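You operate a simulated robot arm through the tools that you are given. There is no shell and no other tool.

You are at the controls of a simulated robot arm. One attempt, no reset.

JOB
Pile some things up. At the end: the green notebook from the desk top is on the top of the lift board, with the yellow tin from there on top of it and the red stone on top of that; the yellow board wiper stands on top of the white blotter; whatever was shut is shut again. Leave all else as you found it, and nothing knocked over.
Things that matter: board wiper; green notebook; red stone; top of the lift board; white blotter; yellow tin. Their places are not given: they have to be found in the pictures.

It is judged by the outcome, as a careful person would: the job done as asked, and still so three seconds after it is handed in. It fails if anything else is knocked over, pushed out of place, dropped, spilled or broken.

ROBOT AND FRAMES
A 6-joint arm with a two-finger parallel gripper, fixed in place. Base frame: the origin is at the foot of the arm, x ahead of it, y to its left, z up; the work surface is at about z = 0. Readings come in mm, rad, newtons and seconds.
With the tool pointing down near the work surface it reaches from about 140 to 580 mm from the base axis. Its first joint turns from -1.152 to 1.152 rad. Payload 2.1 kg.
Tool frame: the origin (TCP) lies between the finger pads and is the grasp point; the fingertips stand 30 mm ahead of it; z points along the fingers, y is the line along which they close. The gripper opens to 94 mm. The fingers are 28 mm wide and 10 mm thick; the gripper's body (50 by 96 mm) begins 55 mm behind the TCP.
Orientation is that of the tool frame in the base frame, as a unit quaternion [x, y, z, w]. With the fingers straight down and closing along the base's y, the tool's x points along the base's -x, its y along +y and its z along -z.

CONTROLS
- The arm moves only by the tool nudge_tool. Its arguments are lists of equal length, an entry for each row: "offset": the shift along the tool's x, y, z in units of 25 mm (1.0 is 25 mm), a list of three; "turn": the turn, a rotation vector about the tool's x, y, z in units of 5 degrees (1.0 is 5 degrees), a list of three; "fingers": the finger opening in cm, from 0 to 9.4. In form: {"offset": [[dx, dy, dz], ...], "turn": [[ax, ay, az], ...], "fingers": [fingers, ...]}. A call has 1 to 20 rows; each row shifts and turns the commanded pose from where the row before left it, along the tool's axes as they then stand. A call with a number of a shift or a turn outside -1 to 1 is refused whole. A row lasts 0.2 s, in which the tool goes at most 50 mm and 0.15 rad; a call with a longer step from one row to the next is refused whole, and so is a gripper value outside its range. A pose out of reach is approached as far as the arm can. The call stops where the force on the tool passes 40 N (or 10 N more than at its start, if that is more) or the arm is blocked; 0.2 s more then pass. Each finger travels about 72 mm/s and halts on what it meets, pressing with about 39 N; the grip force reading is that of the motor and also rises with nothing between the fingers. The clock runs only during rows and for 0.2 s after the last one: add rows that do not move to give the fingers time. It gives the time, the measured TCP pose, the force on the tool (base axes), the opening and the grip force at its end, in the units of the frame above (readings bear some noise), with the torque about the TCP (base axes, N m) and any sound that the robot's microphone picked up, and new pictures: "views" is both (left out), scene, wrist or none.
- Cameras (640 x 400 px; columns grow to the right, rows downward): "scene" is fixed at [66, -404.8, 476]; the picture's right is [0.41, -0.91, 0.00], its down [-0.57, -0.25, -0.78] and it looks along [0.72, 0.32, -0.62] (base axes); focal length 214 px, centre (320, 200). "wrist" rides on the gripper at [76, 14, -103] in the tool frame; the picture's right is [-0.18, 0.98, 0.00], its down [-0.75, -0.14, -0.64] and it looks along [-0.63, -0.12, 0.77] (tool axes); focal length 243 px, centre (320, 200).
- pixel_to_xyz(camera, pixels): for up to 12 pixels [column, row] of the newest picture of that camera ("zoom" is the newest enlarged one), the place [x, y, z] in the base frame of the surface seen there, good to about 2 mm, but the place of the scene camera against the robot may be out by one fixed shift of up to 12 mm in any direction. It takes no simulated time.
- close_up(camera, box): a new picture of the part [left, top, right, bottom] of that camera's present view, enlarged. It takes no simulated time.
- job_done(): hands the job in; it is judged then, once.

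Leave the gripper open and the arm clear of the work at the hand-in unless told otherwise.

The tools are called after ">>>" as name(argument=value, ...) on one line, values as JSON. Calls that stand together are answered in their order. nudge_tool: Moves the arm, as the interface text tells. Its arguments: {"type":"object","properties":{"offset":{"type":"array"},"turn":{"type":"array"},"fingers":{"type":"array"},"views":{"type":"string","enum":["both","scene","wrist","none"]}},"required":["offset","turn","fingers"]} The other tools are called the same way: pixel_to_xyz (camera, pixels) gives the place of the surface under pixels of a picture; close_up (camera, box) takes an enlarged picture of a part of a camera's view; job_done () hands the job in.

At the start:

```text
clock: 0.0
eef_pos: [340.7, -44.4, 369.0]
tcp_rot: [-0.001, 1.0, 0.001, 0.001]
wrist_force: [0.3, 0.0, 0.5]
moment: [-0.01, -0.04, 0.04]
gripper_width: 94.3
gripper_force: 0.1
```

scene: 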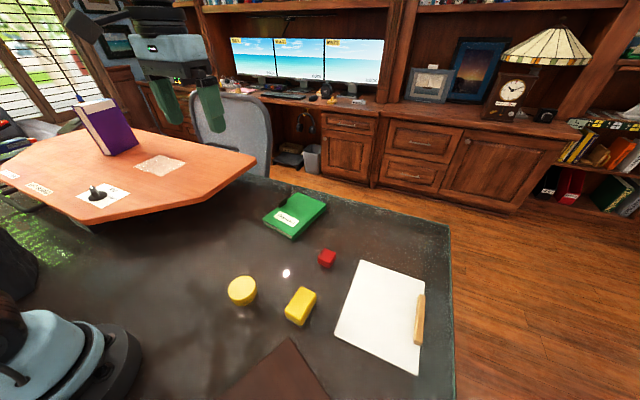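
wrist: 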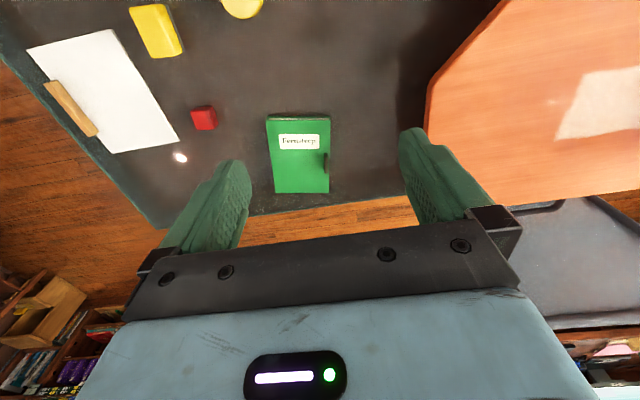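

I see a dark desk holding a green notebook (about 295,214 in the scene picture), a round yellow tin (241,291), a yellow block (300,306), a red cube (327,258) and a white sheet with a wooden piece (380,315). There is also a raised orange board at the left with a purple book on it. I'll take enlarged pictures first, with no movement.

>>> close_up(camera="scene", box=[200, 170, 460, 400])

>>> close_up(camera="scene", box=[0, 80, 270, 250])

>>> close_up(camera="wrist", box=[0, 0, 440, 230])

>>> pixel_to_xyz(camera="scene", pixels=[[295, 205], [289, 219], [241, 286], [300, 300], [327, 252], [375, 310], [419, 320], [160, 165], [100, 195], [45, 188], [286, 273], [270, 385]])

>>> pixel_to_xyz(camera="wrist", pixels=[[299, 170], [299, 140], [325, 163], [204, 118], [157, 30], [240, 5], [105, 90], [70, 108], [180, 157], [600, 100], [500, 100], [350, 100]])

```text
1.74 times, centred on (330, 285) of scene
```

zoom: 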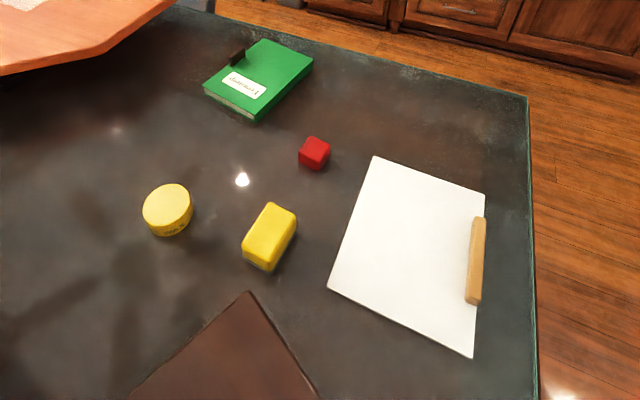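

```text
2.35 times, centred on (135, 165) of scene
```

zoom: 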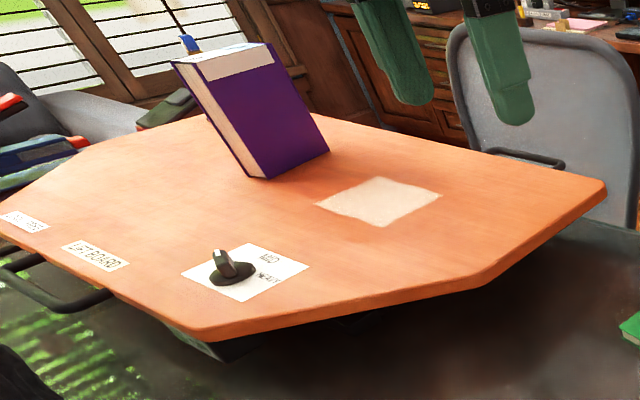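

```text
1.45 times, centred on (220, 115) of wrist
```

zoom: 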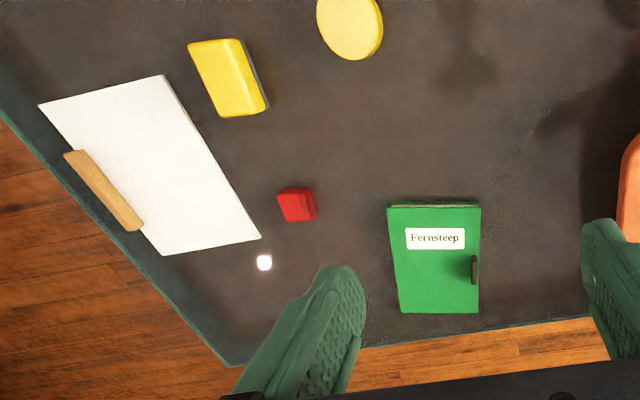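

```text
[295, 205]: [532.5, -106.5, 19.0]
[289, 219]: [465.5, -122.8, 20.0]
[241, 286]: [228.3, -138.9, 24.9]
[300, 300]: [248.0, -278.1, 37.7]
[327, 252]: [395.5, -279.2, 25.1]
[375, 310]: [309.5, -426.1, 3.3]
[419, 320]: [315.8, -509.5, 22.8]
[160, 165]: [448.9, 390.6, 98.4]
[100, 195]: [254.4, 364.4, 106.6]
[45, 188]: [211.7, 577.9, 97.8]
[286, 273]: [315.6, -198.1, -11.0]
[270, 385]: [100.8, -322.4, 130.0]
```

```text
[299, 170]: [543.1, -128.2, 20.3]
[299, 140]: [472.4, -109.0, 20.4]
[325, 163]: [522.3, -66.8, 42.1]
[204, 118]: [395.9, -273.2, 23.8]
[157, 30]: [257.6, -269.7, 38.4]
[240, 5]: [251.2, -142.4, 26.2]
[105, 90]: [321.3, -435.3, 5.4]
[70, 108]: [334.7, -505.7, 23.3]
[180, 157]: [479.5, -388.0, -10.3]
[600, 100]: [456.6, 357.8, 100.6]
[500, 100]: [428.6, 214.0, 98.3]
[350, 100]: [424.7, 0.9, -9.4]
```

Next I'll enlarge the lift board's labels and dial, and the brown thing at the bottom of the scene picture. I also want the corners of each object from the wrist picture.

>>> close_up(camera="scene", box=[70, 170, 140, 215])

>>> close_up(camera="scene", box=[0, 155, 70, 210])

>>> close_up(camera="scene", box=[180, 320, 360, 400])

>>> close_up(camera="scene", box=[255, 185, 350, 275])

>>> pixel_to_xyz(camera="wrist", pixels=[[269, 121], [326, 121], [274, 191], [328, 191], [192, 109], [213, 108], [216, 127], [196, 129], [131, 10], [168, 8], [180, 52], [152, 56]])

>>> pixel_to_xyz(camera="scene", pixels=[[288, 342], [327, 398], [225, 398], [280, 370], [250, 350], [360, 380], [200, 340], [364, 262], [425, 282], [417, 372], [336, 335], [230, 240]])

```text
8.89 times, centred on (105, 192) of scene
```

zoom: 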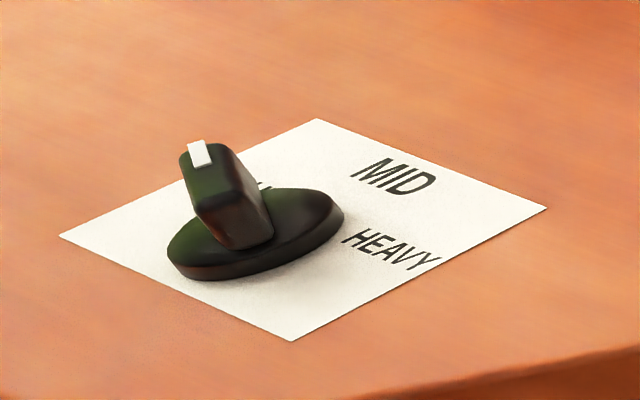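

```text
7.27 times, centred on (35, 182) of scene
```

zoom: 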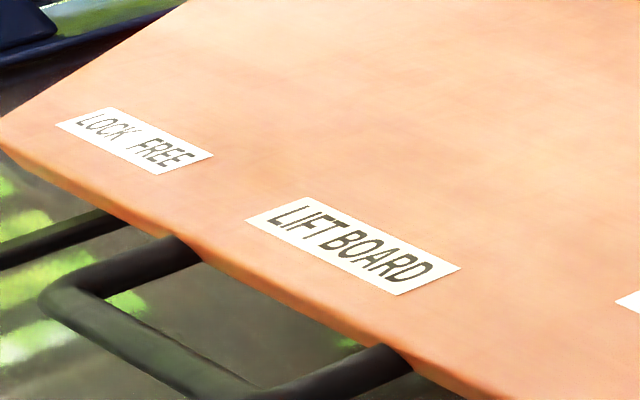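

```text
3.56 times, centred on (270, 360) of scene
```

zoom: 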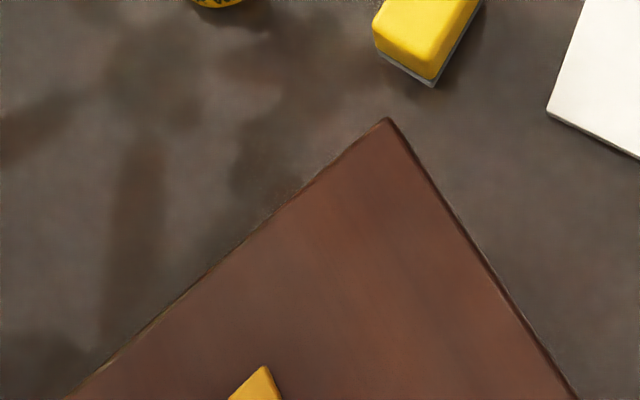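

```text
4.44 times, centred on (302, 230) of scene
```

zoom: 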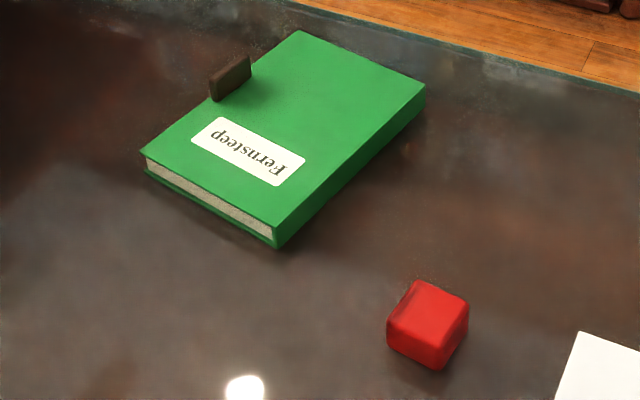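

```text
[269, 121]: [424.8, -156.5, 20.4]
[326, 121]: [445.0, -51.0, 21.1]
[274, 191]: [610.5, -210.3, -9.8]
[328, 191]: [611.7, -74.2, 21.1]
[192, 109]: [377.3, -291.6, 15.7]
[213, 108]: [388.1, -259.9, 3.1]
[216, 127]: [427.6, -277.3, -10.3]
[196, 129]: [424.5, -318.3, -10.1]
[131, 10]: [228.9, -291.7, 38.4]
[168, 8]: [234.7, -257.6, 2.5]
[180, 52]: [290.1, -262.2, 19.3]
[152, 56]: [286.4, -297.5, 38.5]
```

```text
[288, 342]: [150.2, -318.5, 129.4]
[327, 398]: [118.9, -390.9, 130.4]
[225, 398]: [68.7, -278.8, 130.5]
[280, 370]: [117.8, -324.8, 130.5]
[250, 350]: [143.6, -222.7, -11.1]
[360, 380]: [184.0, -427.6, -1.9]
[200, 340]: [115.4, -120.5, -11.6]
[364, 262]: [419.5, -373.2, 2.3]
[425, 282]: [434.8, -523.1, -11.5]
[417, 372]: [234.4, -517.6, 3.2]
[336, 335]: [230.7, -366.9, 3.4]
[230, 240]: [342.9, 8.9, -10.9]
```

So far I have these readings:
- The notebook top is at z≈20, with a dark tab standing up to z≈42.
- The lift board top is at z≈98. It has a LIGHT/MID/HEAVY dial and "LOCK FREE" and "LIFTBOARD" labels.
- Near (100,-320) there is a brown raised surface at z≈130 with something yellow on it.

I want to inspect the brown thing before touching anything. I'll draw the tool back at its present height and turn it clockwise so the wrist camera looks to the right.

>>> nudge_tool(offset=[[1, 0, 0], [1, 0, 0], [1, 0, 0], [1, 0, 0], [0, 0, 0], [0, 0, 0], [0, 0, 0], [0, 0, 0], [0, 0, 0], [0, 0, 0], [0, 0, 0], [0, 0, 0], [0, 0, 0], [0, 0, 0], [0, 0, 0], [0, 0, 0], [0, 0, 0], [0, 0, 0], [0, 0, 0], [0, 0, 0]], turn=[[0, 0, 0], [0, 0, 0], [0, 0, 0], [0, 0, 0], [0, 0, 1], [0, 0, 1], [0, 0, 1], [0, 0, 1], [0, 0, 1], [0, 0, 1], [0, 0, 1], [0, 0, 1], [0, 0, 1], [0, 0, 1], [0, 0, 1], [0, 0, 1], [0, 0, 1], [0, 0, 1], [0, 0, 1], [0, 0, 0]], fingers=[9.4, 9.4, 9.4, 9.4, 9.4, 9.4, 9.4, 9.4, 9.4, 9.4, 9.4, 9.4, 9.4, 9.4, 9.4, 9.4, 9.4, 9.4, 9.4, 9.4])

```text
clock: 4.2
eef_pos: [239.6, -44.5, 370.6]
tcp_rot: [0.608, 0.794, 0.001, 0.0]
wrist_force: [0.0, -0.3, -0.4]
moment: [0.02, 0.0, -0.03]
gripper_width: 93.9
gripper_force: 0.0
```

scene: 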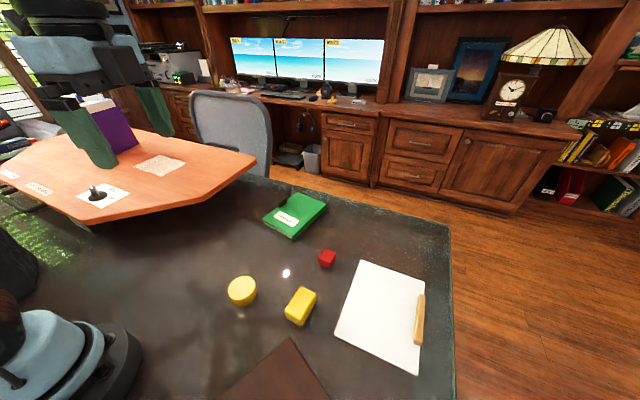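
wrist: 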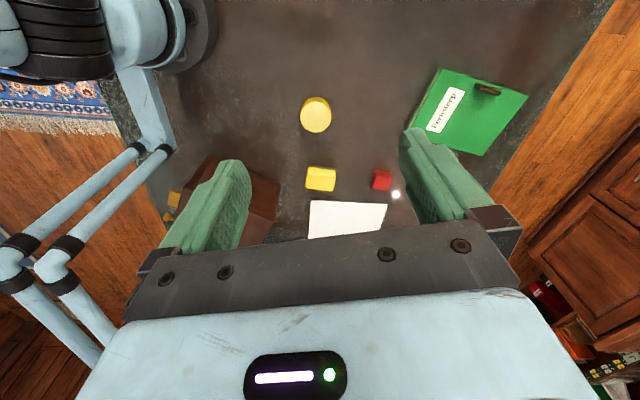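

The brown block is partly behind the left finger at (250,200), with small yellow pieces near (174,200). I'll turn another 30° to see it clear of the finger.

>>> nudge_tool(offset=[[0, 0, 0], [0, 0, 0], [0, 0, 0], [0, 0, 0], [0, 0, 0], [0, 0, 0], [0, 0, 0], [0, 0, 0]], turn=[[0, 0, 1], [0, 0, 1], [0, 0, 1], [0, 0, 1], [0, 0, 1], [0, 0, 1], [0, 0, 1], [0, 0, 0]], fingers=[9.4, 9.4, 9.4, 9.4, 9.4, 9.4, 9.4, 9.4], views="wrist")

```text
clock: 6.0
eef_pos: [239.3, -45.0, 368.5]
tcp_rot: [0.819, 0.573, 0.001, 0.0]
wrist_force: [0.8, 0.2, -0.2]
moment: [-0.03, 0.0, -0.02]
gripper_width: 94.1
gripper_force: 0.0
```

wrist: 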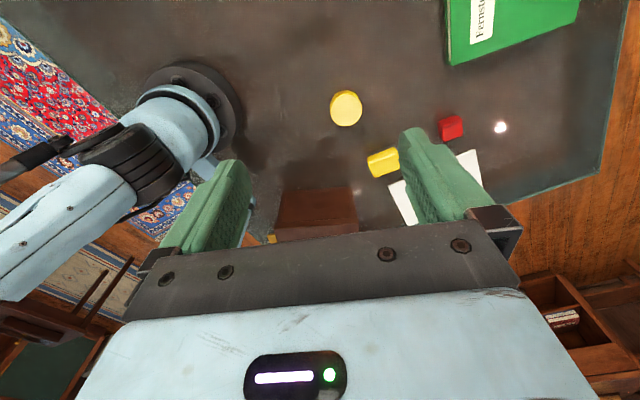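

The brown block is now low in the picture at (315,210). I'll back away from it and tilt the tool so the camera looks more level.

>>> nudge_tool(offset=[[1, 0, 0], [1, 0, 0], [1, 0, 0], [1, 0, 0], [0, 0, 0], [0, 0, 0], [0, 0, 0], [0, 0, 0], [0, 0, 0], [0, 0, 0]], turn=[[0, 0, 0], [0, 0, 0], [0, 0, 0], [0, 0, 0], [0, -1, 0], [0, -1, 0], [0, -1, 0], [0, -1, 0], [0, -1, 0], [0, 0, 0]], fingers=[9.4, 9.4, 9.4, 9.4, 9.4, 9.4, 9.4, 9.4, 9.4, 9.4], views="wrist")

```text
clock: 8.2
eef_pos: [274.4, 49.5, 368.7]
tcp_rot: [0.8, 0.56, -0.176, 0.125]
wrist_force: [0.4, 0.2, 0.2]
moment: [0.04, 0.02, 0.0]
gripper_width: 94.3
gripper_force: 0.0
```

wrist: 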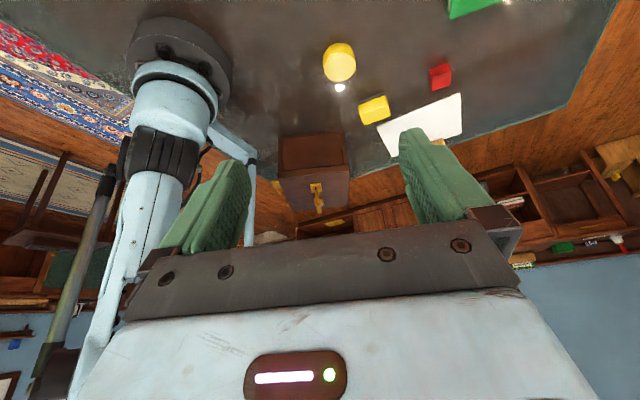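

A brown cabinet with a brass-coloured handle is at (315,185). I'll enlarge it.

>>> close_up(camera="wrist", box=[250, 110, 390, 225])

>>> pixel_to_xyz(camera="wrist", pixels=[[315, 150], [285, 140], [345, 140], [350, 170], [280, 175], [316, 187], [318, 205], [300, 190], [340, 190], [345, 200], [290, 205], [315, 172]])

```text
3.48 times, centred on (320, 168) of wrist
```

zoom: 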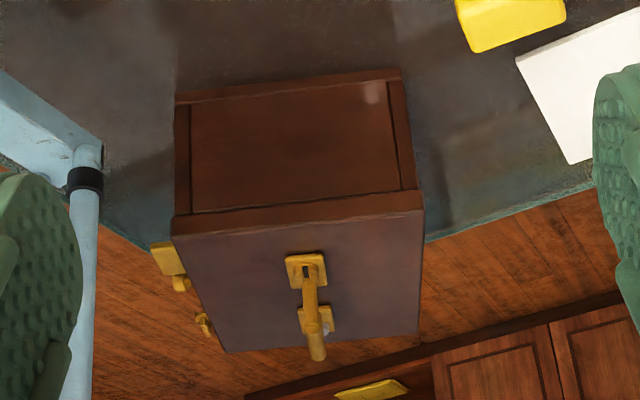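

```text
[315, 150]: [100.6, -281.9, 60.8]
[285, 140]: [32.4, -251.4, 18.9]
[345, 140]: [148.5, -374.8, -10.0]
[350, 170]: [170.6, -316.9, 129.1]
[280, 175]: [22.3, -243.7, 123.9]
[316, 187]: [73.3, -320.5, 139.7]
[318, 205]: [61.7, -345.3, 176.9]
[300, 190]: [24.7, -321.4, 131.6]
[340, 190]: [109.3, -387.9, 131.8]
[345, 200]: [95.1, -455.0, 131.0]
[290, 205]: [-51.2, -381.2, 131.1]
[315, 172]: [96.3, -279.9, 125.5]
```

It's a chest with a top at z≈130 and a brass handle reaching z≈177. I'll go closer and lower along the tool's z axis, which is free space, to see its front face and what the brass parts are.

>>> nudge_tool(offset=[[0, 0, 1], [0, 0, 1], [0, 0, 1], [0, 0, 1], [0, 0, 1], [0, 0, 0]], turn=[[0, 0, 0], [0, 0, 0], [0, 0, 0], [0, 0, 0], [0, 0, 0], [0, 0, 0]], fingers=[9.4, 9.4, 9.4, 9.4, 9.4, 9.4], views="wrist")

>>> close_up(camera="wrist", box=[220, 40, 440, 225])

```text
clock: 9.6
eef_pos: [255.8, 0.8, 254.6]
tcp_rot: [0.8, 0.56, -0.176, 0.124]
wrist_force: [-0.2, -0.2, -0.5]
moment: [-0.02, 0.02, 0.0]
gripper_width: 94.0
gripper_force: 0.1
```

wrist: 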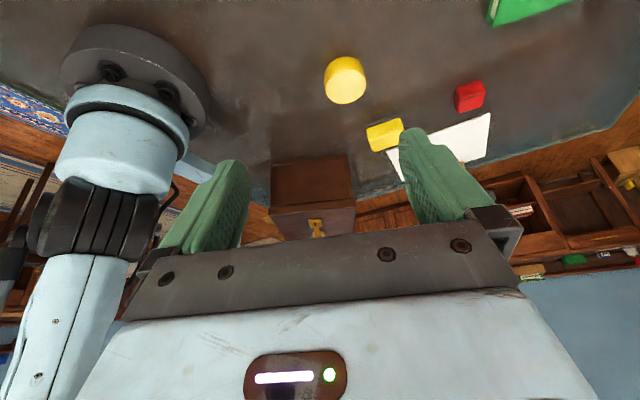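

```text
2.16 times, centred on (330, 132) of wrist
```

zoom: 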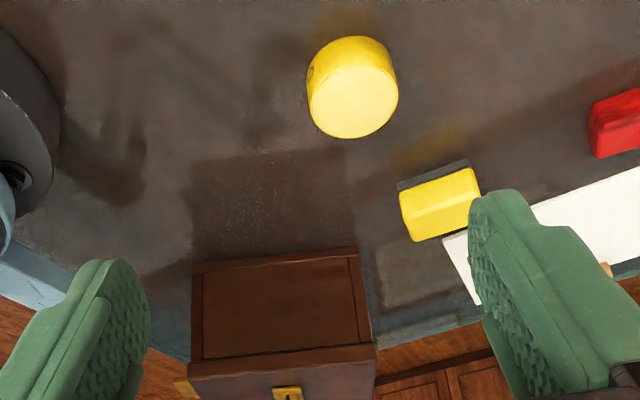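

The chest's front is a plain panel. I want to look down on its lid and brass parts, so I'll level the tool, rise, and move over to about (150,-230,330), well above everything.

>>> nudge_tool(offset=[[0, 0, 0], [0, 0, 0], [0, 0, 0], [0, 0, 0], [0, 0, 0], [0, 0, -1], [0, 0, -1], [0, 0, -1], [-1, -0.1, 0], [-1, -0.1, 0], [-1, -0.1, 0], [-1, -0.1, 0], [-1, -0.1, 0], [-1, -0.1, 0], [-1, -0.1, 0], [-1, -0.1, 0], [-1, 0, 0], [-1, 0, 0], [0, 0, 0]], turn=[[0, 1, 0], [0, 1, 0], [0, 1, 0], [0, 1, 0], [0, 1, 0], [0, 0, 0], [0, 0, 0], [0, 0, 0], [0, 0, 0], [0, 0, 0], [0, 0, 0], [0, 0, 0], [0, 0, 0], [0, 0, 0], [0, 0, 0], [0, 0, 0], [0, 0, 0], [0, 0, 0], [0, 0, 0]], fingers=[9.4, 9.4, 9.4, 9.4, 9.4, 9.4, 9.4, 9.4, 9.4, 9.4, 9.4, 9.4, 9.4, 9.4, 9.4, 9.4, 9.4, 9.4, 9.4])

>>> close_up(camera="wrist", box=[200, 60, 440, 240])

```text
clock: 13.6
eef_pos: [152.4, -228.3, 331.9]
tcp_rot: [0.819, 0.574, 0.001, 0.0]
wrist_force: [0.2, 0.1, 0.7]
moment: [0.01, 0.0, 0.02]
gripper_width: 94.0
gripper_force: 0.0
```

scene: 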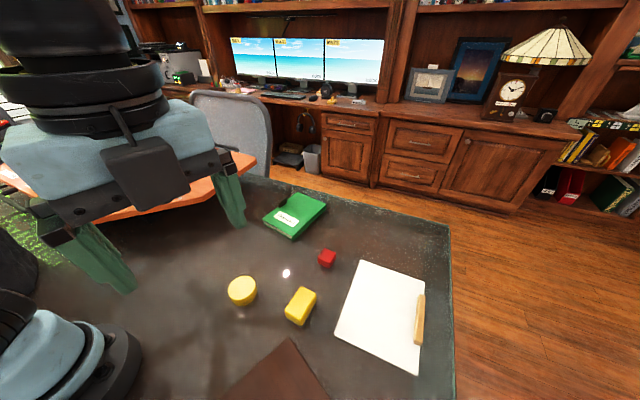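
wrist: 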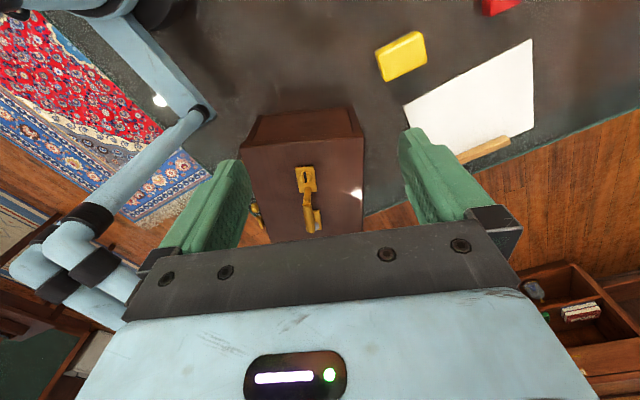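

```text
2.22 times, centred on (320, 150) of wrist
```

zoom: 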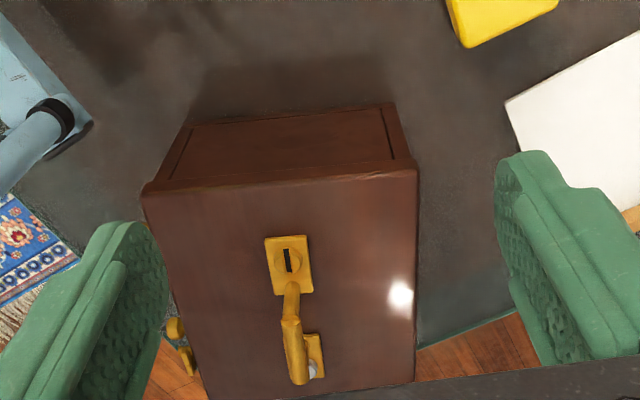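

The chest lid carries a keyhole plate and a lever handle, and it is shut. Nothing there says the job needs it opened. Next I'll inspect the lift board by turning the tool back the other way, still high, starting with 20 turning rows in place.

>>> nudge_tool(offset=[[0, 0, 0], [0, 0, 0], [0, 0, 0], [0, 0, 0], [0, 0, 0], [0, 0, 0], [0, 0, 0], [0, 0, 0], [0, 0, 0], [0, 0, 0], [0, 0, 0], [0, 0, 0], [0, 0, 0], [0, 0, 0], [0, 0, 0], [0, 0, 0], [0, 0, 0], [0, 0, 0], [0, 0, 0], [0, 0, 0]], turn=[[0, 0, -1], [0, 0, -1], [0, 0, -1], [0, 0, -1], [0, 0, -1], [0, 0, -1], [0, 0, -1], [0, 0, -1], [0, 0, -1], [0, 0, -1], [0, 0, -1], [0, 0, -1], [0, 0, -1], [0, 0, -1], [0, 0, -1], [0, 0, -1], [0, 0, -1], [0, 0, -1], [0, 0, -1], [0, 0, -1]], fingers=[9.4, 9.4, 9.4, 9.4, 9.4, 9.4, 9.4, 9.4, 9.4, 9.4, 9.4, 9.4, 9.4, 9.4, 9.4, 9.4, 9.4, 9.4, 9.4, 9.4], views="wrist")

>>> close_up(camera="wrist", box=[100, 0, 420, 230])

```text
clock: 17.8
eef_pos: [152.9, -229.0, 329.2]
tcp_rot: [0.086, 0.996, 0.001, 0.001]
wrist_force: [0.3, 1.3, 0.6]
moment: [0.0, 0.0, -0.02]
gripper_width: 93.9
gripper_force: 0.1
```

wrist: 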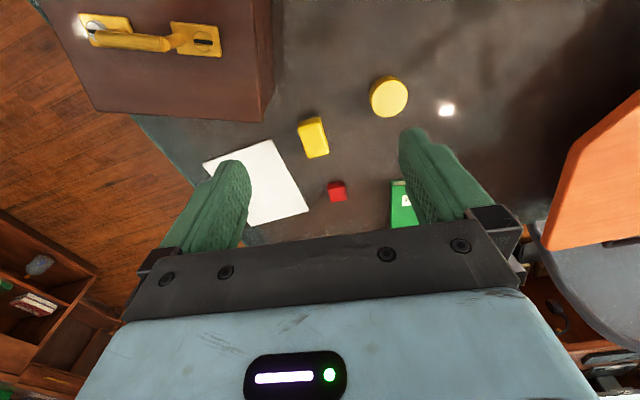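

```text
1.74 times, centred on (260, 115) of wrist
```

zoom: 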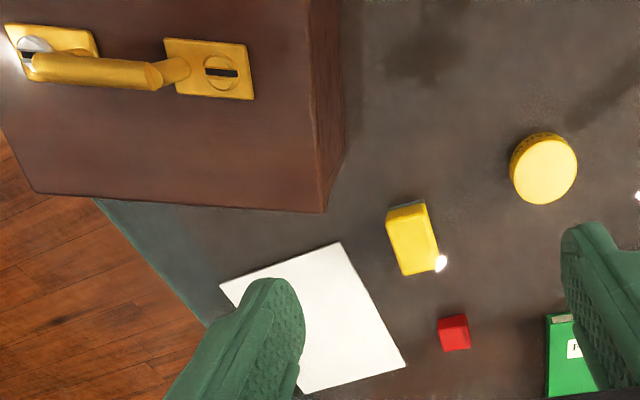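

The chest is a lidded cabinet with a lever handle and a lock plate. The desk already shows one thing for each name: notebook, tin, wiper, red cube as the stone, white blotter and lift board. So I'll leave the chest alone. Next I'll move up and left to view the lift board.

>>> nudge_tool(offset=[[0, 0, 0], [0, 0, 0], [0, 0, -1], [0, 0, -1], [-0.5, 1, -0.8], [-0.5, 1, 0], [-0.5, 1, 0], [-0.5, 1, 0], [-0.5, 1, 0], [-0.5, 1, 0], [0, 1, 0], [0, 1, 0], [0, 0, 0], [0, 0, 0], [0, 0, 0], [0, 0, 0], [0, 0, 0], [0, 0, 0], [0, 0, 0], [0, 0, 0]], turn=[[0, 0, -1], [0, 0, -1], [0, 0, 0], [0, 0, 0], [0, 0, 0], [0, 0, 0], [0, 0, 0], [0, 0, 0], [0, 0, 0], [0, 0, 0], [0, 0, 0], [0, 0, 0], [0, 0, -1], [0, 0, -1], [0, 0, -1], [0, 0, -1], [0, 0, -1], [0, 0, -1], [0, 0, -1], [0, 0, 0]], fingers=[9.4, 9.4, 9.4, 9.4, 9.4, 9.4, 9.4, 9.4, 9.4, 9.4, 9.4, 9.4, 9.4, 9.4, 9.4, 9.4, 9.4, 9.4, 9.4, 9.4], views="wrist")

>>> close_up(camera="wrist", box=[100, 0, 540, 230])

```text
clock: 22.0
eef_pos: [227.4, -29.1, 400.2]
tcp_rot: [-0.302, 0.953, 0.0, 0.001]
wrist_force: [0.5, -0.6, -0.2]
moment: [-0.02, 0.0, -0.03]
gripper_width: 93.8
gripper_force: 0.0
```

wrist: 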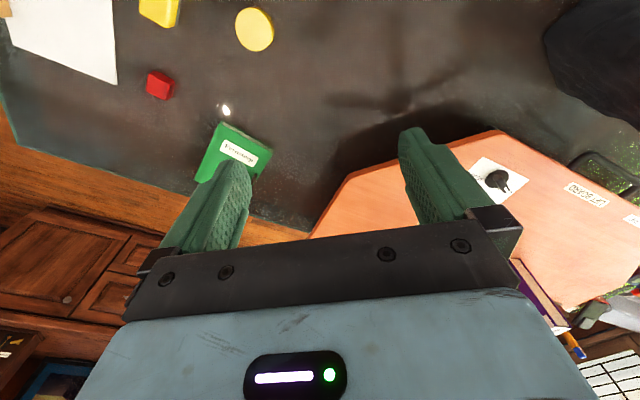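

```text
1.45 times, centred on (320, 115) of wrist
```

zoom: 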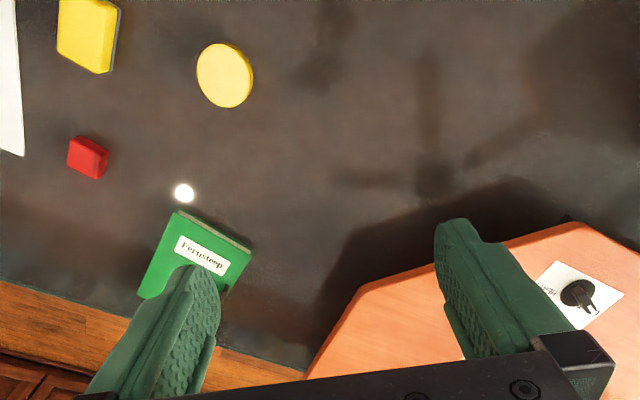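

The lift board is at the right of the picture. I'll turn further left and tilt the camera up a bit to see its dial, the lock and the purple book.

>>> nudge_tool(offset=[[0, 0, 0], [0, 0, 0], [0, 0, 0], [0, 0, 0], [0, 0, 0], [0, 0, 0], [0, 0, 0], [0, 0, 0], [0, 0, 0], [0, 0, 0], [0, 0, 0]], turn=[[0, 0, -1], [0, 0, -1], [0, 0, -1], [0, 0, -1], [0, 0, -1], [0, 0, -1], [0, 0, -1], [0, -1, 0], [0, -1, 0], [0, -1, 0], [0, 0, 0]], fingers=[9.4, 9.4, 9.4, 9.4, 9.4, 9.4, 9.4, 9.4, 9.4, 9.4, 9.4], views="wrist")

>>> close_up(camera="wrist", box=[230, 30, 450, 230])

```text
clock: 24.4
eef_pos: [226.5, -27.6, 399.6]
tcp_rot: [-0.569, 0.811, 0.075, 0.108]
wrist_force: [0.8, 1.2, -0.4]
moment: [0.0, 0.02, 0.04]
gripper_width: 94.0
gripper_force: 0.0
```

wrist: 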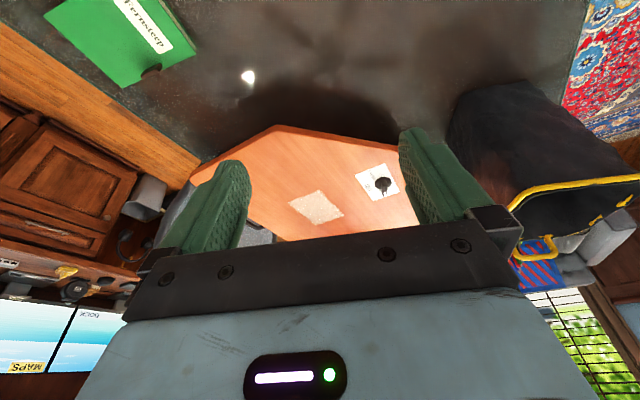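

```text
2.00 times, centred on (340, 130) of wrist
```

zoom: 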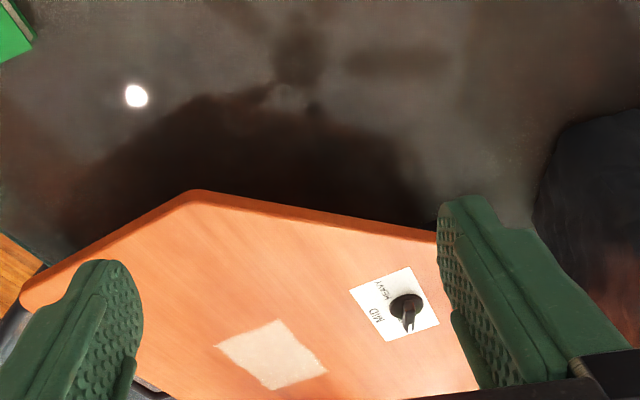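

I'll slide closer to the lift board at the same height, to about (250,120,430), staying well above the book.

>>> nudge_tool(offset=[[0, 0, -1], [-1, 0.2, 0.2], [-1, 0.2, 0.2], [-1, 0.2, 0.2], [-1, 0.2, 0.2], [-1, 0.2, 0.2], [-1, 0.2, 0.2], [0, 0, 0]], turn=[[0, 0, 0], [0, 0, 0], [0, 0, 0], [0, 0, 0], [0, 0, 0], [0, 0, 0], [0, 0, 0], [0, 0, 0]], fingers=[9.4, 9.4, 9.4, 9.4, 9.4, 9.4, 9.4, 9.4])

>>> close_up(camera="wrist", box=[180, 0, 480, 230])

>>> pixel_to_xyz(camera="scene", pixels=[[75, 103], [114, 97], [138, 145], [107, 155], [95, 128], [106, 190], [92, 188], [8, 175], [256, 160], [95, 222]])

```text
clock: 26.2
eef_pos: [248.0, 120.7, 435.0]
tcp_rot: [-0.569, 0.812, 0.074, 0.109]
wrist_force: [-0.4, -0.5, -0.6]
moment: [0.02, -0.01, 0.01]
gripper_width: 94.0
gripper_force: 0.1
```

scene: 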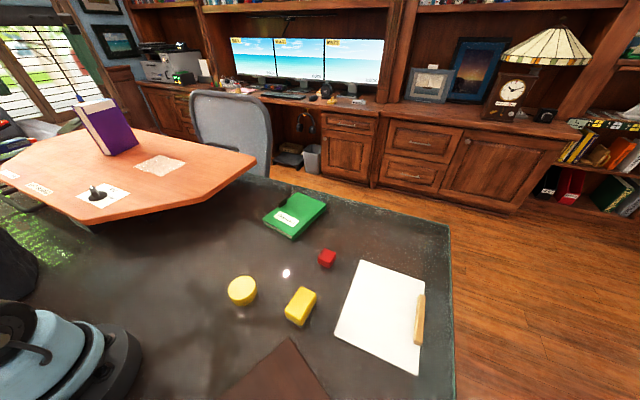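
wrist: 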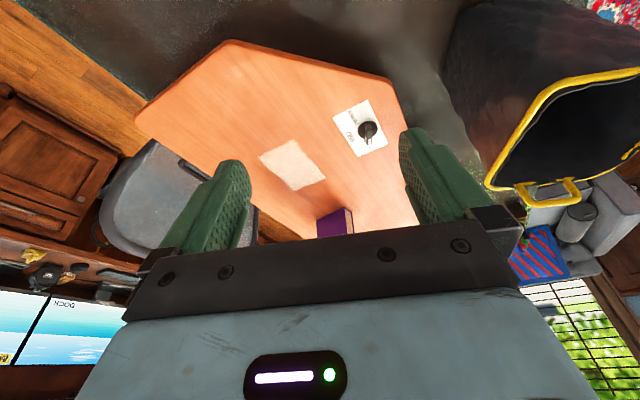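

```text
1.74 times, centred on (330, 115) of wrist
```

zoom: 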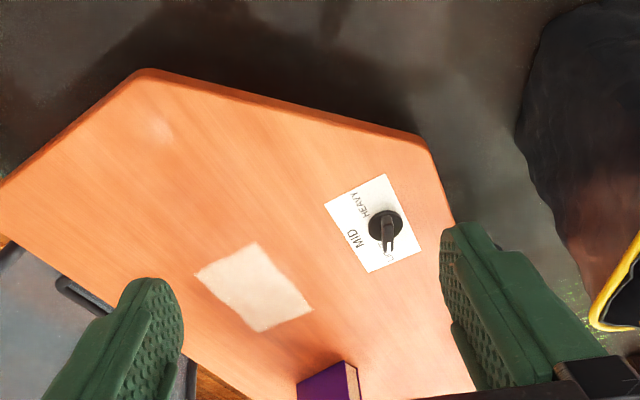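

```text
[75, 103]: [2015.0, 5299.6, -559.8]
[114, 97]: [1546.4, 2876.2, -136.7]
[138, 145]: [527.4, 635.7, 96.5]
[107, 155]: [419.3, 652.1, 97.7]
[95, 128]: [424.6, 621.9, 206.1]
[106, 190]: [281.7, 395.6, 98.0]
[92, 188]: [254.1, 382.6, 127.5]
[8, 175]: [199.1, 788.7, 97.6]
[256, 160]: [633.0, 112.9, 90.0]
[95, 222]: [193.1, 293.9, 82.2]
```

The scene view of the lift board is clear now, so I'll enlarge its left end and the frame under it. I also want its corner coordinates from the wrist view.

>>> close_up(camera="scene", box=[0, 150, 100, 240])

>>> close_up(camera="scene", box=[60, 80, 260, 230])

>>> close_up(camera="wrist", box=[310, 85, 420, 165])

>>> pixel_to_xyz(camera="wrist", pixels=[[230, 45], [388, 80], [140, 115], [261, 160], [293, 141], [317, 178], [295, 188], [334, 112], [365, 100], [388, 145], [352, 156], [335, 215]])

```text
4.44 times, centred on (50, 195) of scene
```

zoom: 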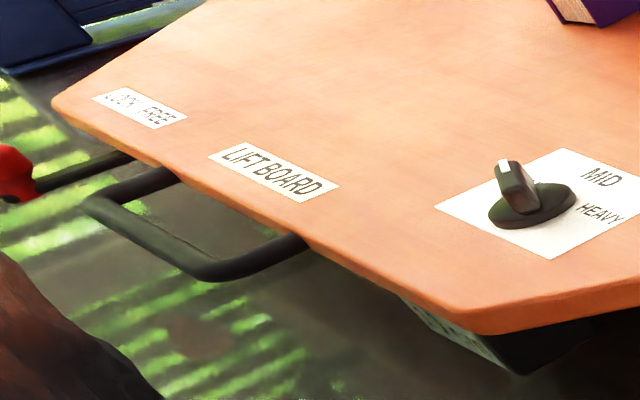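

```text
2.67 times, centred on (160, 155) of scene
```

zoom: 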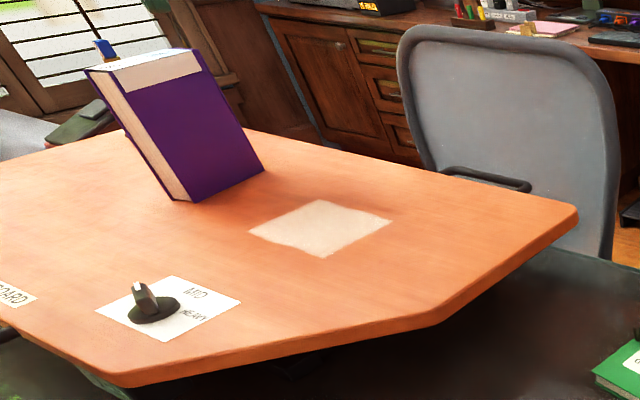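

```text
5.00 times, centred on (365, 125) of wrist
```

zoom: 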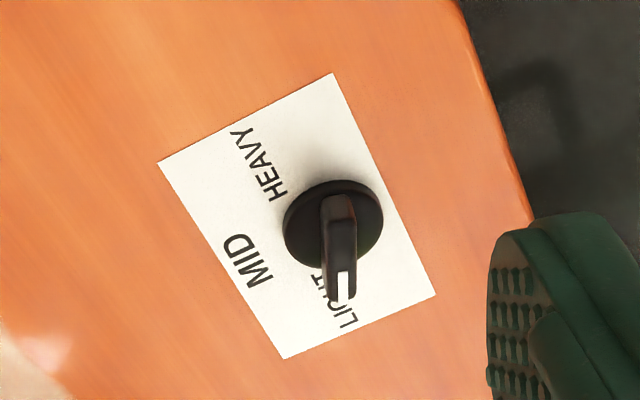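

```text
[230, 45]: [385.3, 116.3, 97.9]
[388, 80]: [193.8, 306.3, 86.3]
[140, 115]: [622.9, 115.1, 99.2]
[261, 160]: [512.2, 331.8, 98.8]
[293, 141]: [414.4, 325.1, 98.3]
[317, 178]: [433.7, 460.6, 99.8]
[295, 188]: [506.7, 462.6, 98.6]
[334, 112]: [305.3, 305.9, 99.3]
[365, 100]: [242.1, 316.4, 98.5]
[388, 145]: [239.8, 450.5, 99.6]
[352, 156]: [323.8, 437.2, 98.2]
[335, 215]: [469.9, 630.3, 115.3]
```

The dial points to LIGHT, and a red-ended lever sits beside the LOCK FREE label. I'll test whether the board gives when I set something on it. Next I'll level the tool, turn back to the standard orientation, and move over the notebook to measure it closely.

>>> nudge_tool(offset=[[0, 0, 0], [0, 0, 0], [0, 0, 0], [0, 0, 0], [0, 0, 0], [0, 0, 0], [0, 0, 0], [0, 0, 0], [0, 0, 0], [0, 0, 0], [0, 0, 0], [0, 0, 0], [0, 0, 0], [0, 0, 0], [0, 0, 0], [0, 0, 0], [0, 0, 0], [0, 0, 0]], turn=[[0, 1, 0], [0, 1, 0], [0, 1, 0], [0, 0, 1], [0, 0, 1], [0, 0, 1], [0, 0, 1], [0, 0, 1], [0, 0, 1], [0, 0, 1], [0, 0, 1], [0, 0, 1], [0, 0, 1], [0, 0, 1], [0, 0, 1], [0, 0, 1], [0, 0, 1], [0, 0, 0]], fingers=[9.4, 9.4, 9.4, 9.4, 9.4, 9.4, 9.4, 9.4, 9.4, 9.4, 9.4, 9.4, 9.4, 9.4, 9.4, 9.4, 9.4, 9.4], views="none")

>>> nudge_tool(offset=[[-0.6, -1, 0], [-0.6, -1, 0], [-0.6, -1, 0], [-0.6, -1, 0], [-0.6, -1, 0], [-0.6, -1, 0], [-0.6, -1, 0], [-0.6, -1, 0], [-0.6, -0.8, 0], [-0.6, 0, 0], [0, 0, 1], [0, 0, 1], [0, 0, 1], [0, 0, 1], [0, 0, 1], [0, 0, 0]], turn=[[0, 0, 0], [0, 0, 0], [0, 0, 0], [0, 0, 0], [0, 0, 0], [0, 0, 0], [0, 0, 0], [0, 0, 0], [0, 0, 0], [0, 0, 0], [0, 0, 0], [0, 0, 0], [0, 0, 0], [0, 0, 0], [0, 0, 0], [0, 0, 0]], fingers=[9.4, 9.4, 9.4, 9.4, 9.4, 9.4, 9.4, 9.4, 9.4, 9.4, 9.4, 9.4, 9.4, 9.4, 9.4, 9.4], views="wrist")

>>> close_up(camera="wrist", box=[220, 60, 440, 220])

```text
clock: 30.0
eef_pos: [249.2, 120.0, 435.0]
tcp_rot: [0.001, 1.0, 0.001, 0.001]
wrist_force: [0.9, 1.1, 0.6]
moment: [0.01, -0.03, -0.02]
gripper_width: 94.0
gripper_force: 0.1
```

```text
clock: 33.4
eef_pos: [386.0, -96.5, 290.7]
tcp_rot: [-0.001, 1.0, 0.001, 0.001]
wrist_force: [-0.1, 0.0, 0.7]
moment: [-0.01, 0.02, 0.0]
gripper_width: 94.2
gripper_force: 0.0
out of reach, approached as far as the arm can: row 8, 9, 10
```

wrist: 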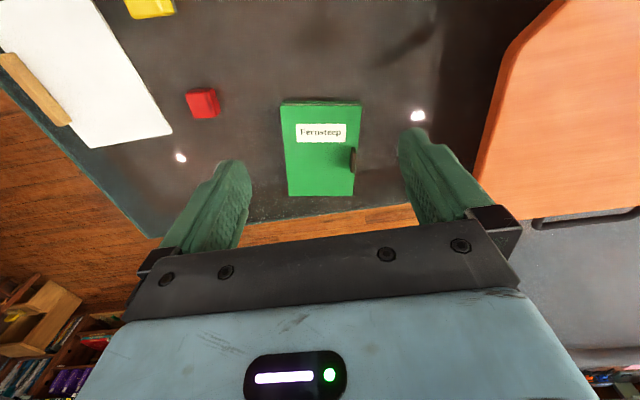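

```text
2.50 times, centred on (330, 140) of wrist
```

zoom: 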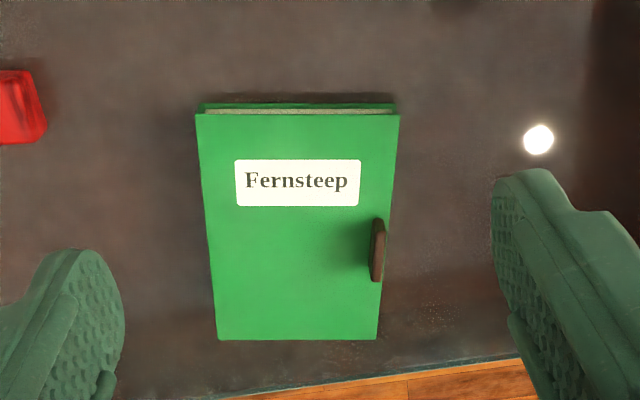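

The notebook is clear in the enlarged picture, with its near edge from (197,115) to (399,115), its far edge at row 338 and the tab at (378,250). I'll read the exact positions.

>>> pixel_to_xyz(camera="zoom", pixels=[[200, 117], [394, 117], [222, 334], [374, 334], [378, 222], [378, 250], [377, 278], [373, 235], [383, 235], [207, 220], [389, 220], [300, 250]])

>>> pixel_to_xyz(camera="wrist", pixels=[[190, 93], [213, 90], [219, 112], [196, 116], [203, 100], [20, 60], [170, 132], [95, 145], [145, 5], [60, 115], [5, 60], [100, 60]])

```text
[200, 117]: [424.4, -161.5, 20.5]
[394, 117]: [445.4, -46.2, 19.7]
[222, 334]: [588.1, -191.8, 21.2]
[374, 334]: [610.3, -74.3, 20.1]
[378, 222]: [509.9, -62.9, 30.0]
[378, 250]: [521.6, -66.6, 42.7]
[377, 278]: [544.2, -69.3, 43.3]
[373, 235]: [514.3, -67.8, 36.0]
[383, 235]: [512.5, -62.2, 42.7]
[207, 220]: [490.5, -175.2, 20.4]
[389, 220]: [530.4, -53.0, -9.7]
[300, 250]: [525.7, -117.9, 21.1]
```

```text
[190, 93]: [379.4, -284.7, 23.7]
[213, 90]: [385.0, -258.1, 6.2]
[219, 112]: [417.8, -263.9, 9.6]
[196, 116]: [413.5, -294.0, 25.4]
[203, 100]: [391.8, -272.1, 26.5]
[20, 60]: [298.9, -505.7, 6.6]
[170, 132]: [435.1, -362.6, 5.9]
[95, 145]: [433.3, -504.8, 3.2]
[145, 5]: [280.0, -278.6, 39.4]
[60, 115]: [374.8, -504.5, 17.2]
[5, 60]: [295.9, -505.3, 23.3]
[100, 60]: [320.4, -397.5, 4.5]
```

The notebook is about 117 mm wide by 167 mm long, with its top at z≈20 and its centre at about (517,-118). It is turned about -10.5°, and that width is too wide for the gripper. The tab is at about (510–545, -66), z 20–43, so it's the only thing to hold. I'll turn 10.5° to line up with it, move above it with the fingers 40 mm open, and look again.

>>> nudge_tool(offset=[[0, 0, 0], [0, 0, 0], [0, 0, 0], [0, 0, 1], [0, 0, 1], [0, 0, 1], [-1, 0.4, 1], [-1, 0.4, 1], [-1, 0.4, 1], [-1, 0.4, 0.8], [-1, 0.4, 0], [-0.3, 0.23, 0], [0, 0, 0]], turn=[[0, 0, 1], [0, 0, 1], [0, 0, 0.1], [0, 0, 0], [0, 0, 0], [0, 0, 0], [0, 0, 0], [0, 0, 0], [0, 0, 0], [0, 0, 0], [0, 0, 0], [0, 0, 0], [0, 0, 0]], fingers=[9, 8, 7, 6, 5, 4, 4, 4, 4, 4, 4, 4, 4], views="wrist")

>>> close_up(camera="wrist", box=[220, 40, 460, 220])

```text
clock: 36.2
eef_pos: [527.2, -65.8, 120.5]
tcp_rot: [0.091, 0.996, 0.001, 0.001]
wrist_force: [0.4, -0.1, -0.3]
moment: [0.04, 0.0, -0.03]
gripper_width: 39.6
gripper_force: 0.0
```

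wrist: 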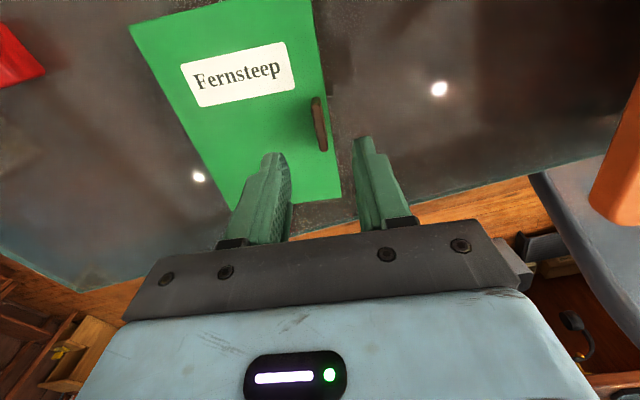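

```text
2.22 times, centred on (340, 130) of wrist
```

zoom: 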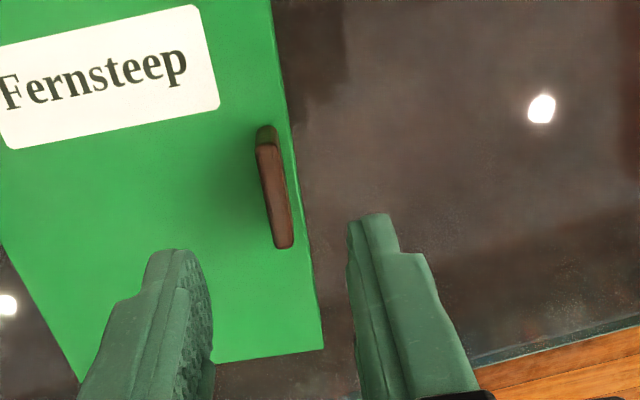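

The tab appears at about (275,190) in the enlarged picture, near the line between the fingers. I'll read its exact extents.

>>> pixel_to_xyz(camera="zoom", pixels=[[262, 150], [277, 150], [280, 240], [291, 240], [275, 200], [284, 244], [264, 130], [272, 128], [315, 300], [300, 240], [230, 200], [240, 345]])

```text
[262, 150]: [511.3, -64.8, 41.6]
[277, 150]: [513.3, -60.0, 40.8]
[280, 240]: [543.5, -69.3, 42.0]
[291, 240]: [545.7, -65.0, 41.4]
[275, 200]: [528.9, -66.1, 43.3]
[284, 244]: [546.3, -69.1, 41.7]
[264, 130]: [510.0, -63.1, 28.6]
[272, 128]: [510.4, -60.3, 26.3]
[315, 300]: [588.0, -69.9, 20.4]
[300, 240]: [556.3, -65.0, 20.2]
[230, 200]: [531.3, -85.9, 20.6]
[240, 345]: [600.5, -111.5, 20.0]
```

The tab runs x 510–547 and is centred at y≈-66 with its top at z≈43, directly under the tool at (527,-66). I'll go down 67.5 mm so the tips are about 3 mm above the cover, then close gently on the tab.

>>> nudge_tool(offset=[[0, 0, 0.9], [0, 0, 0.9], [0, 0, 0.6], [0, 0, 0.3], [0, 0, 0]], turn=[[0, 0, 0], [0, 0, 0], [0, 0, 0], [0, 0, 0], [0, 0, 0]], fingers=[4, 4, 4, 4, 4], views="wrist")

>>> close_up(camera="wrist", box=[220, 40, 460, 220])

```text
clock: 37.4
eef_pos: [525.7, -65.8, 53.2]
tcp_rot: [0.092, 0.996, 0.001, 0.001]
wrist_force: [-0.5, -0.2, 0.7]
moment: [-0.02, 0.02, 0.01]
gripper_width: 39.9
gripper_force: 0.1
```

wrist: 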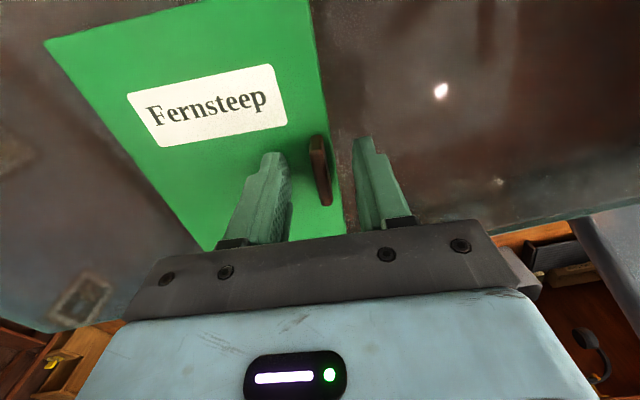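

```text
2.22 times, centred on (340, 130) of wrist
```

zoom: 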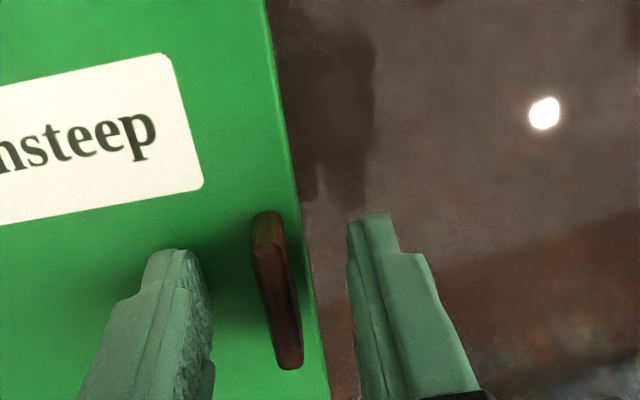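

The tab stands between the fingers, so I'll close on it without moving.

>>> nudge_tool(offset=[[0, 0, 0], [0, 0, 0], [0, 0, 0], [0, 0, 0]], turn=[[0, 0, 0], [0, 0, 0], [0, 0, 0], [0, 0, 0]], fingers=[2, 0, 0, 0], views="wrist")

```text
clock: 38.4
eef_pos: [526.7, -65.1, 53.5]
tcp_rot: [0.093, 0.996, 0.001, 0.001]
wrist_force: [-1.0, 0.5, 0.2]
moment: [0.0, -0.04, -0.09]
gripper_width: 7.6
gripper_force: 38.9
```

wrist: 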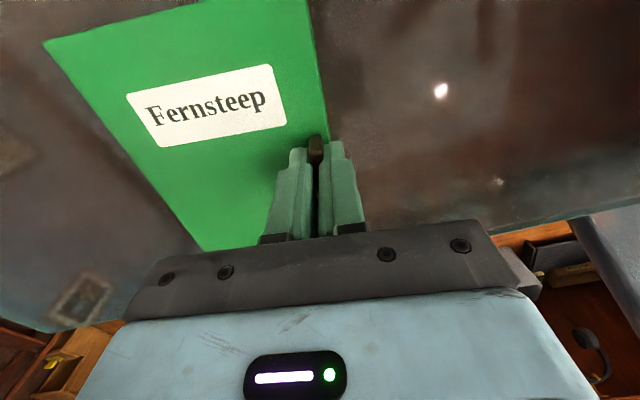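

The tab is held with a 7.6 mm opening and a 39 N grip. I'll lift only 5 mm as a test and look at whether the whole notebook or just the cover comes up.

>>> nudge_tool(offset=[[0, 0, -0.1], [0, 0, -0.1], [0, 0, 0]], turn=[[0, 0, 0], [0, 0, 0], [0, 0, 0]], fingers=[0, 0, 0])

>>> close_up(camera="scene", box=[245, 170, 345, 260])

>>> close_up(camera="wrist", box=[40, 0, 380, 250])

```text
clock: 39.2
eef_pos: [526.7, -66.5, 58.4]
tcp_rot: [0.09, 0.996, 0.001, 0.001]
wrist_force: [-0.1, 0.3, -3.2]
moment: [0.16, 0.02, -0.02]
gripper_width: 7.3
gripper_force: 39.2
```

scene: 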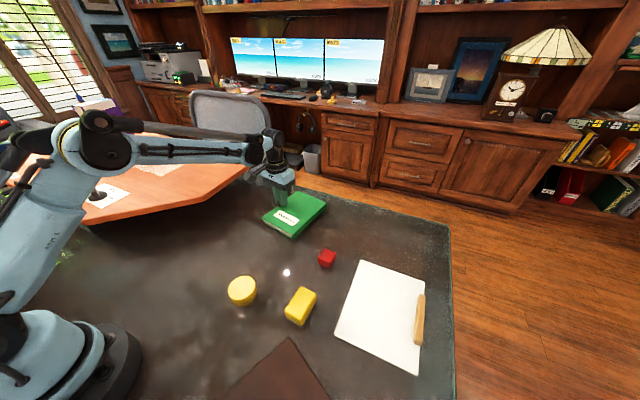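
wrist: 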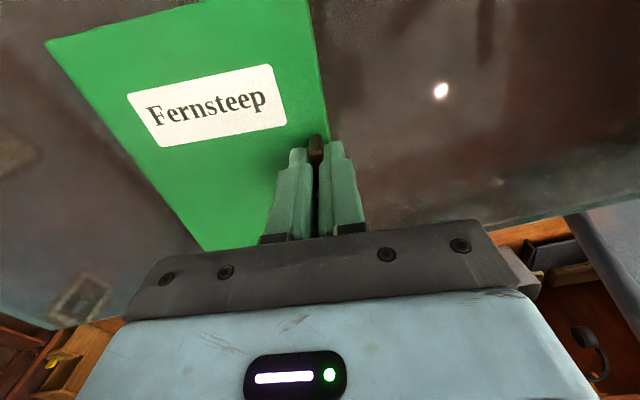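

```text
4.44 times, centred on (295, 215) of scene
```

zoom: 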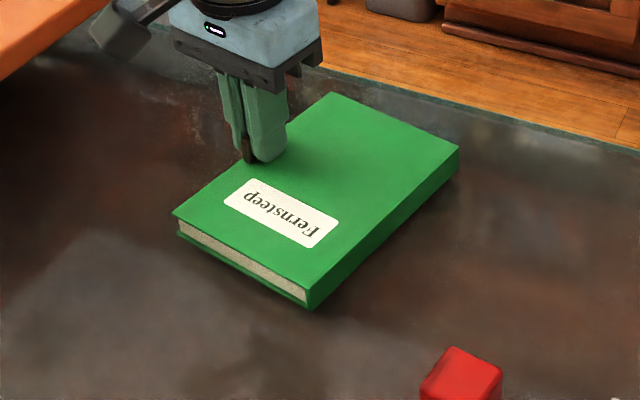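

```text
1.60 times, centred on (210, 125) of wrist
```

zoom: 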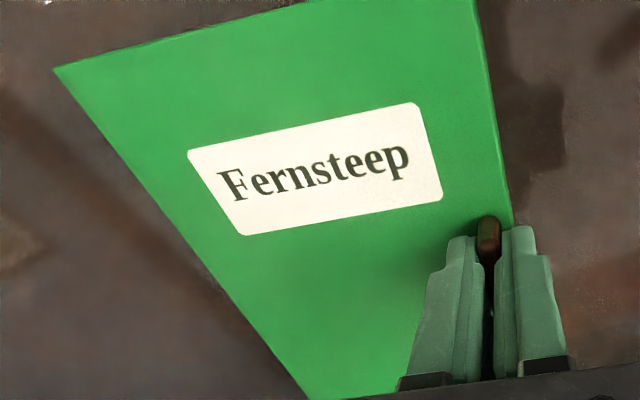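

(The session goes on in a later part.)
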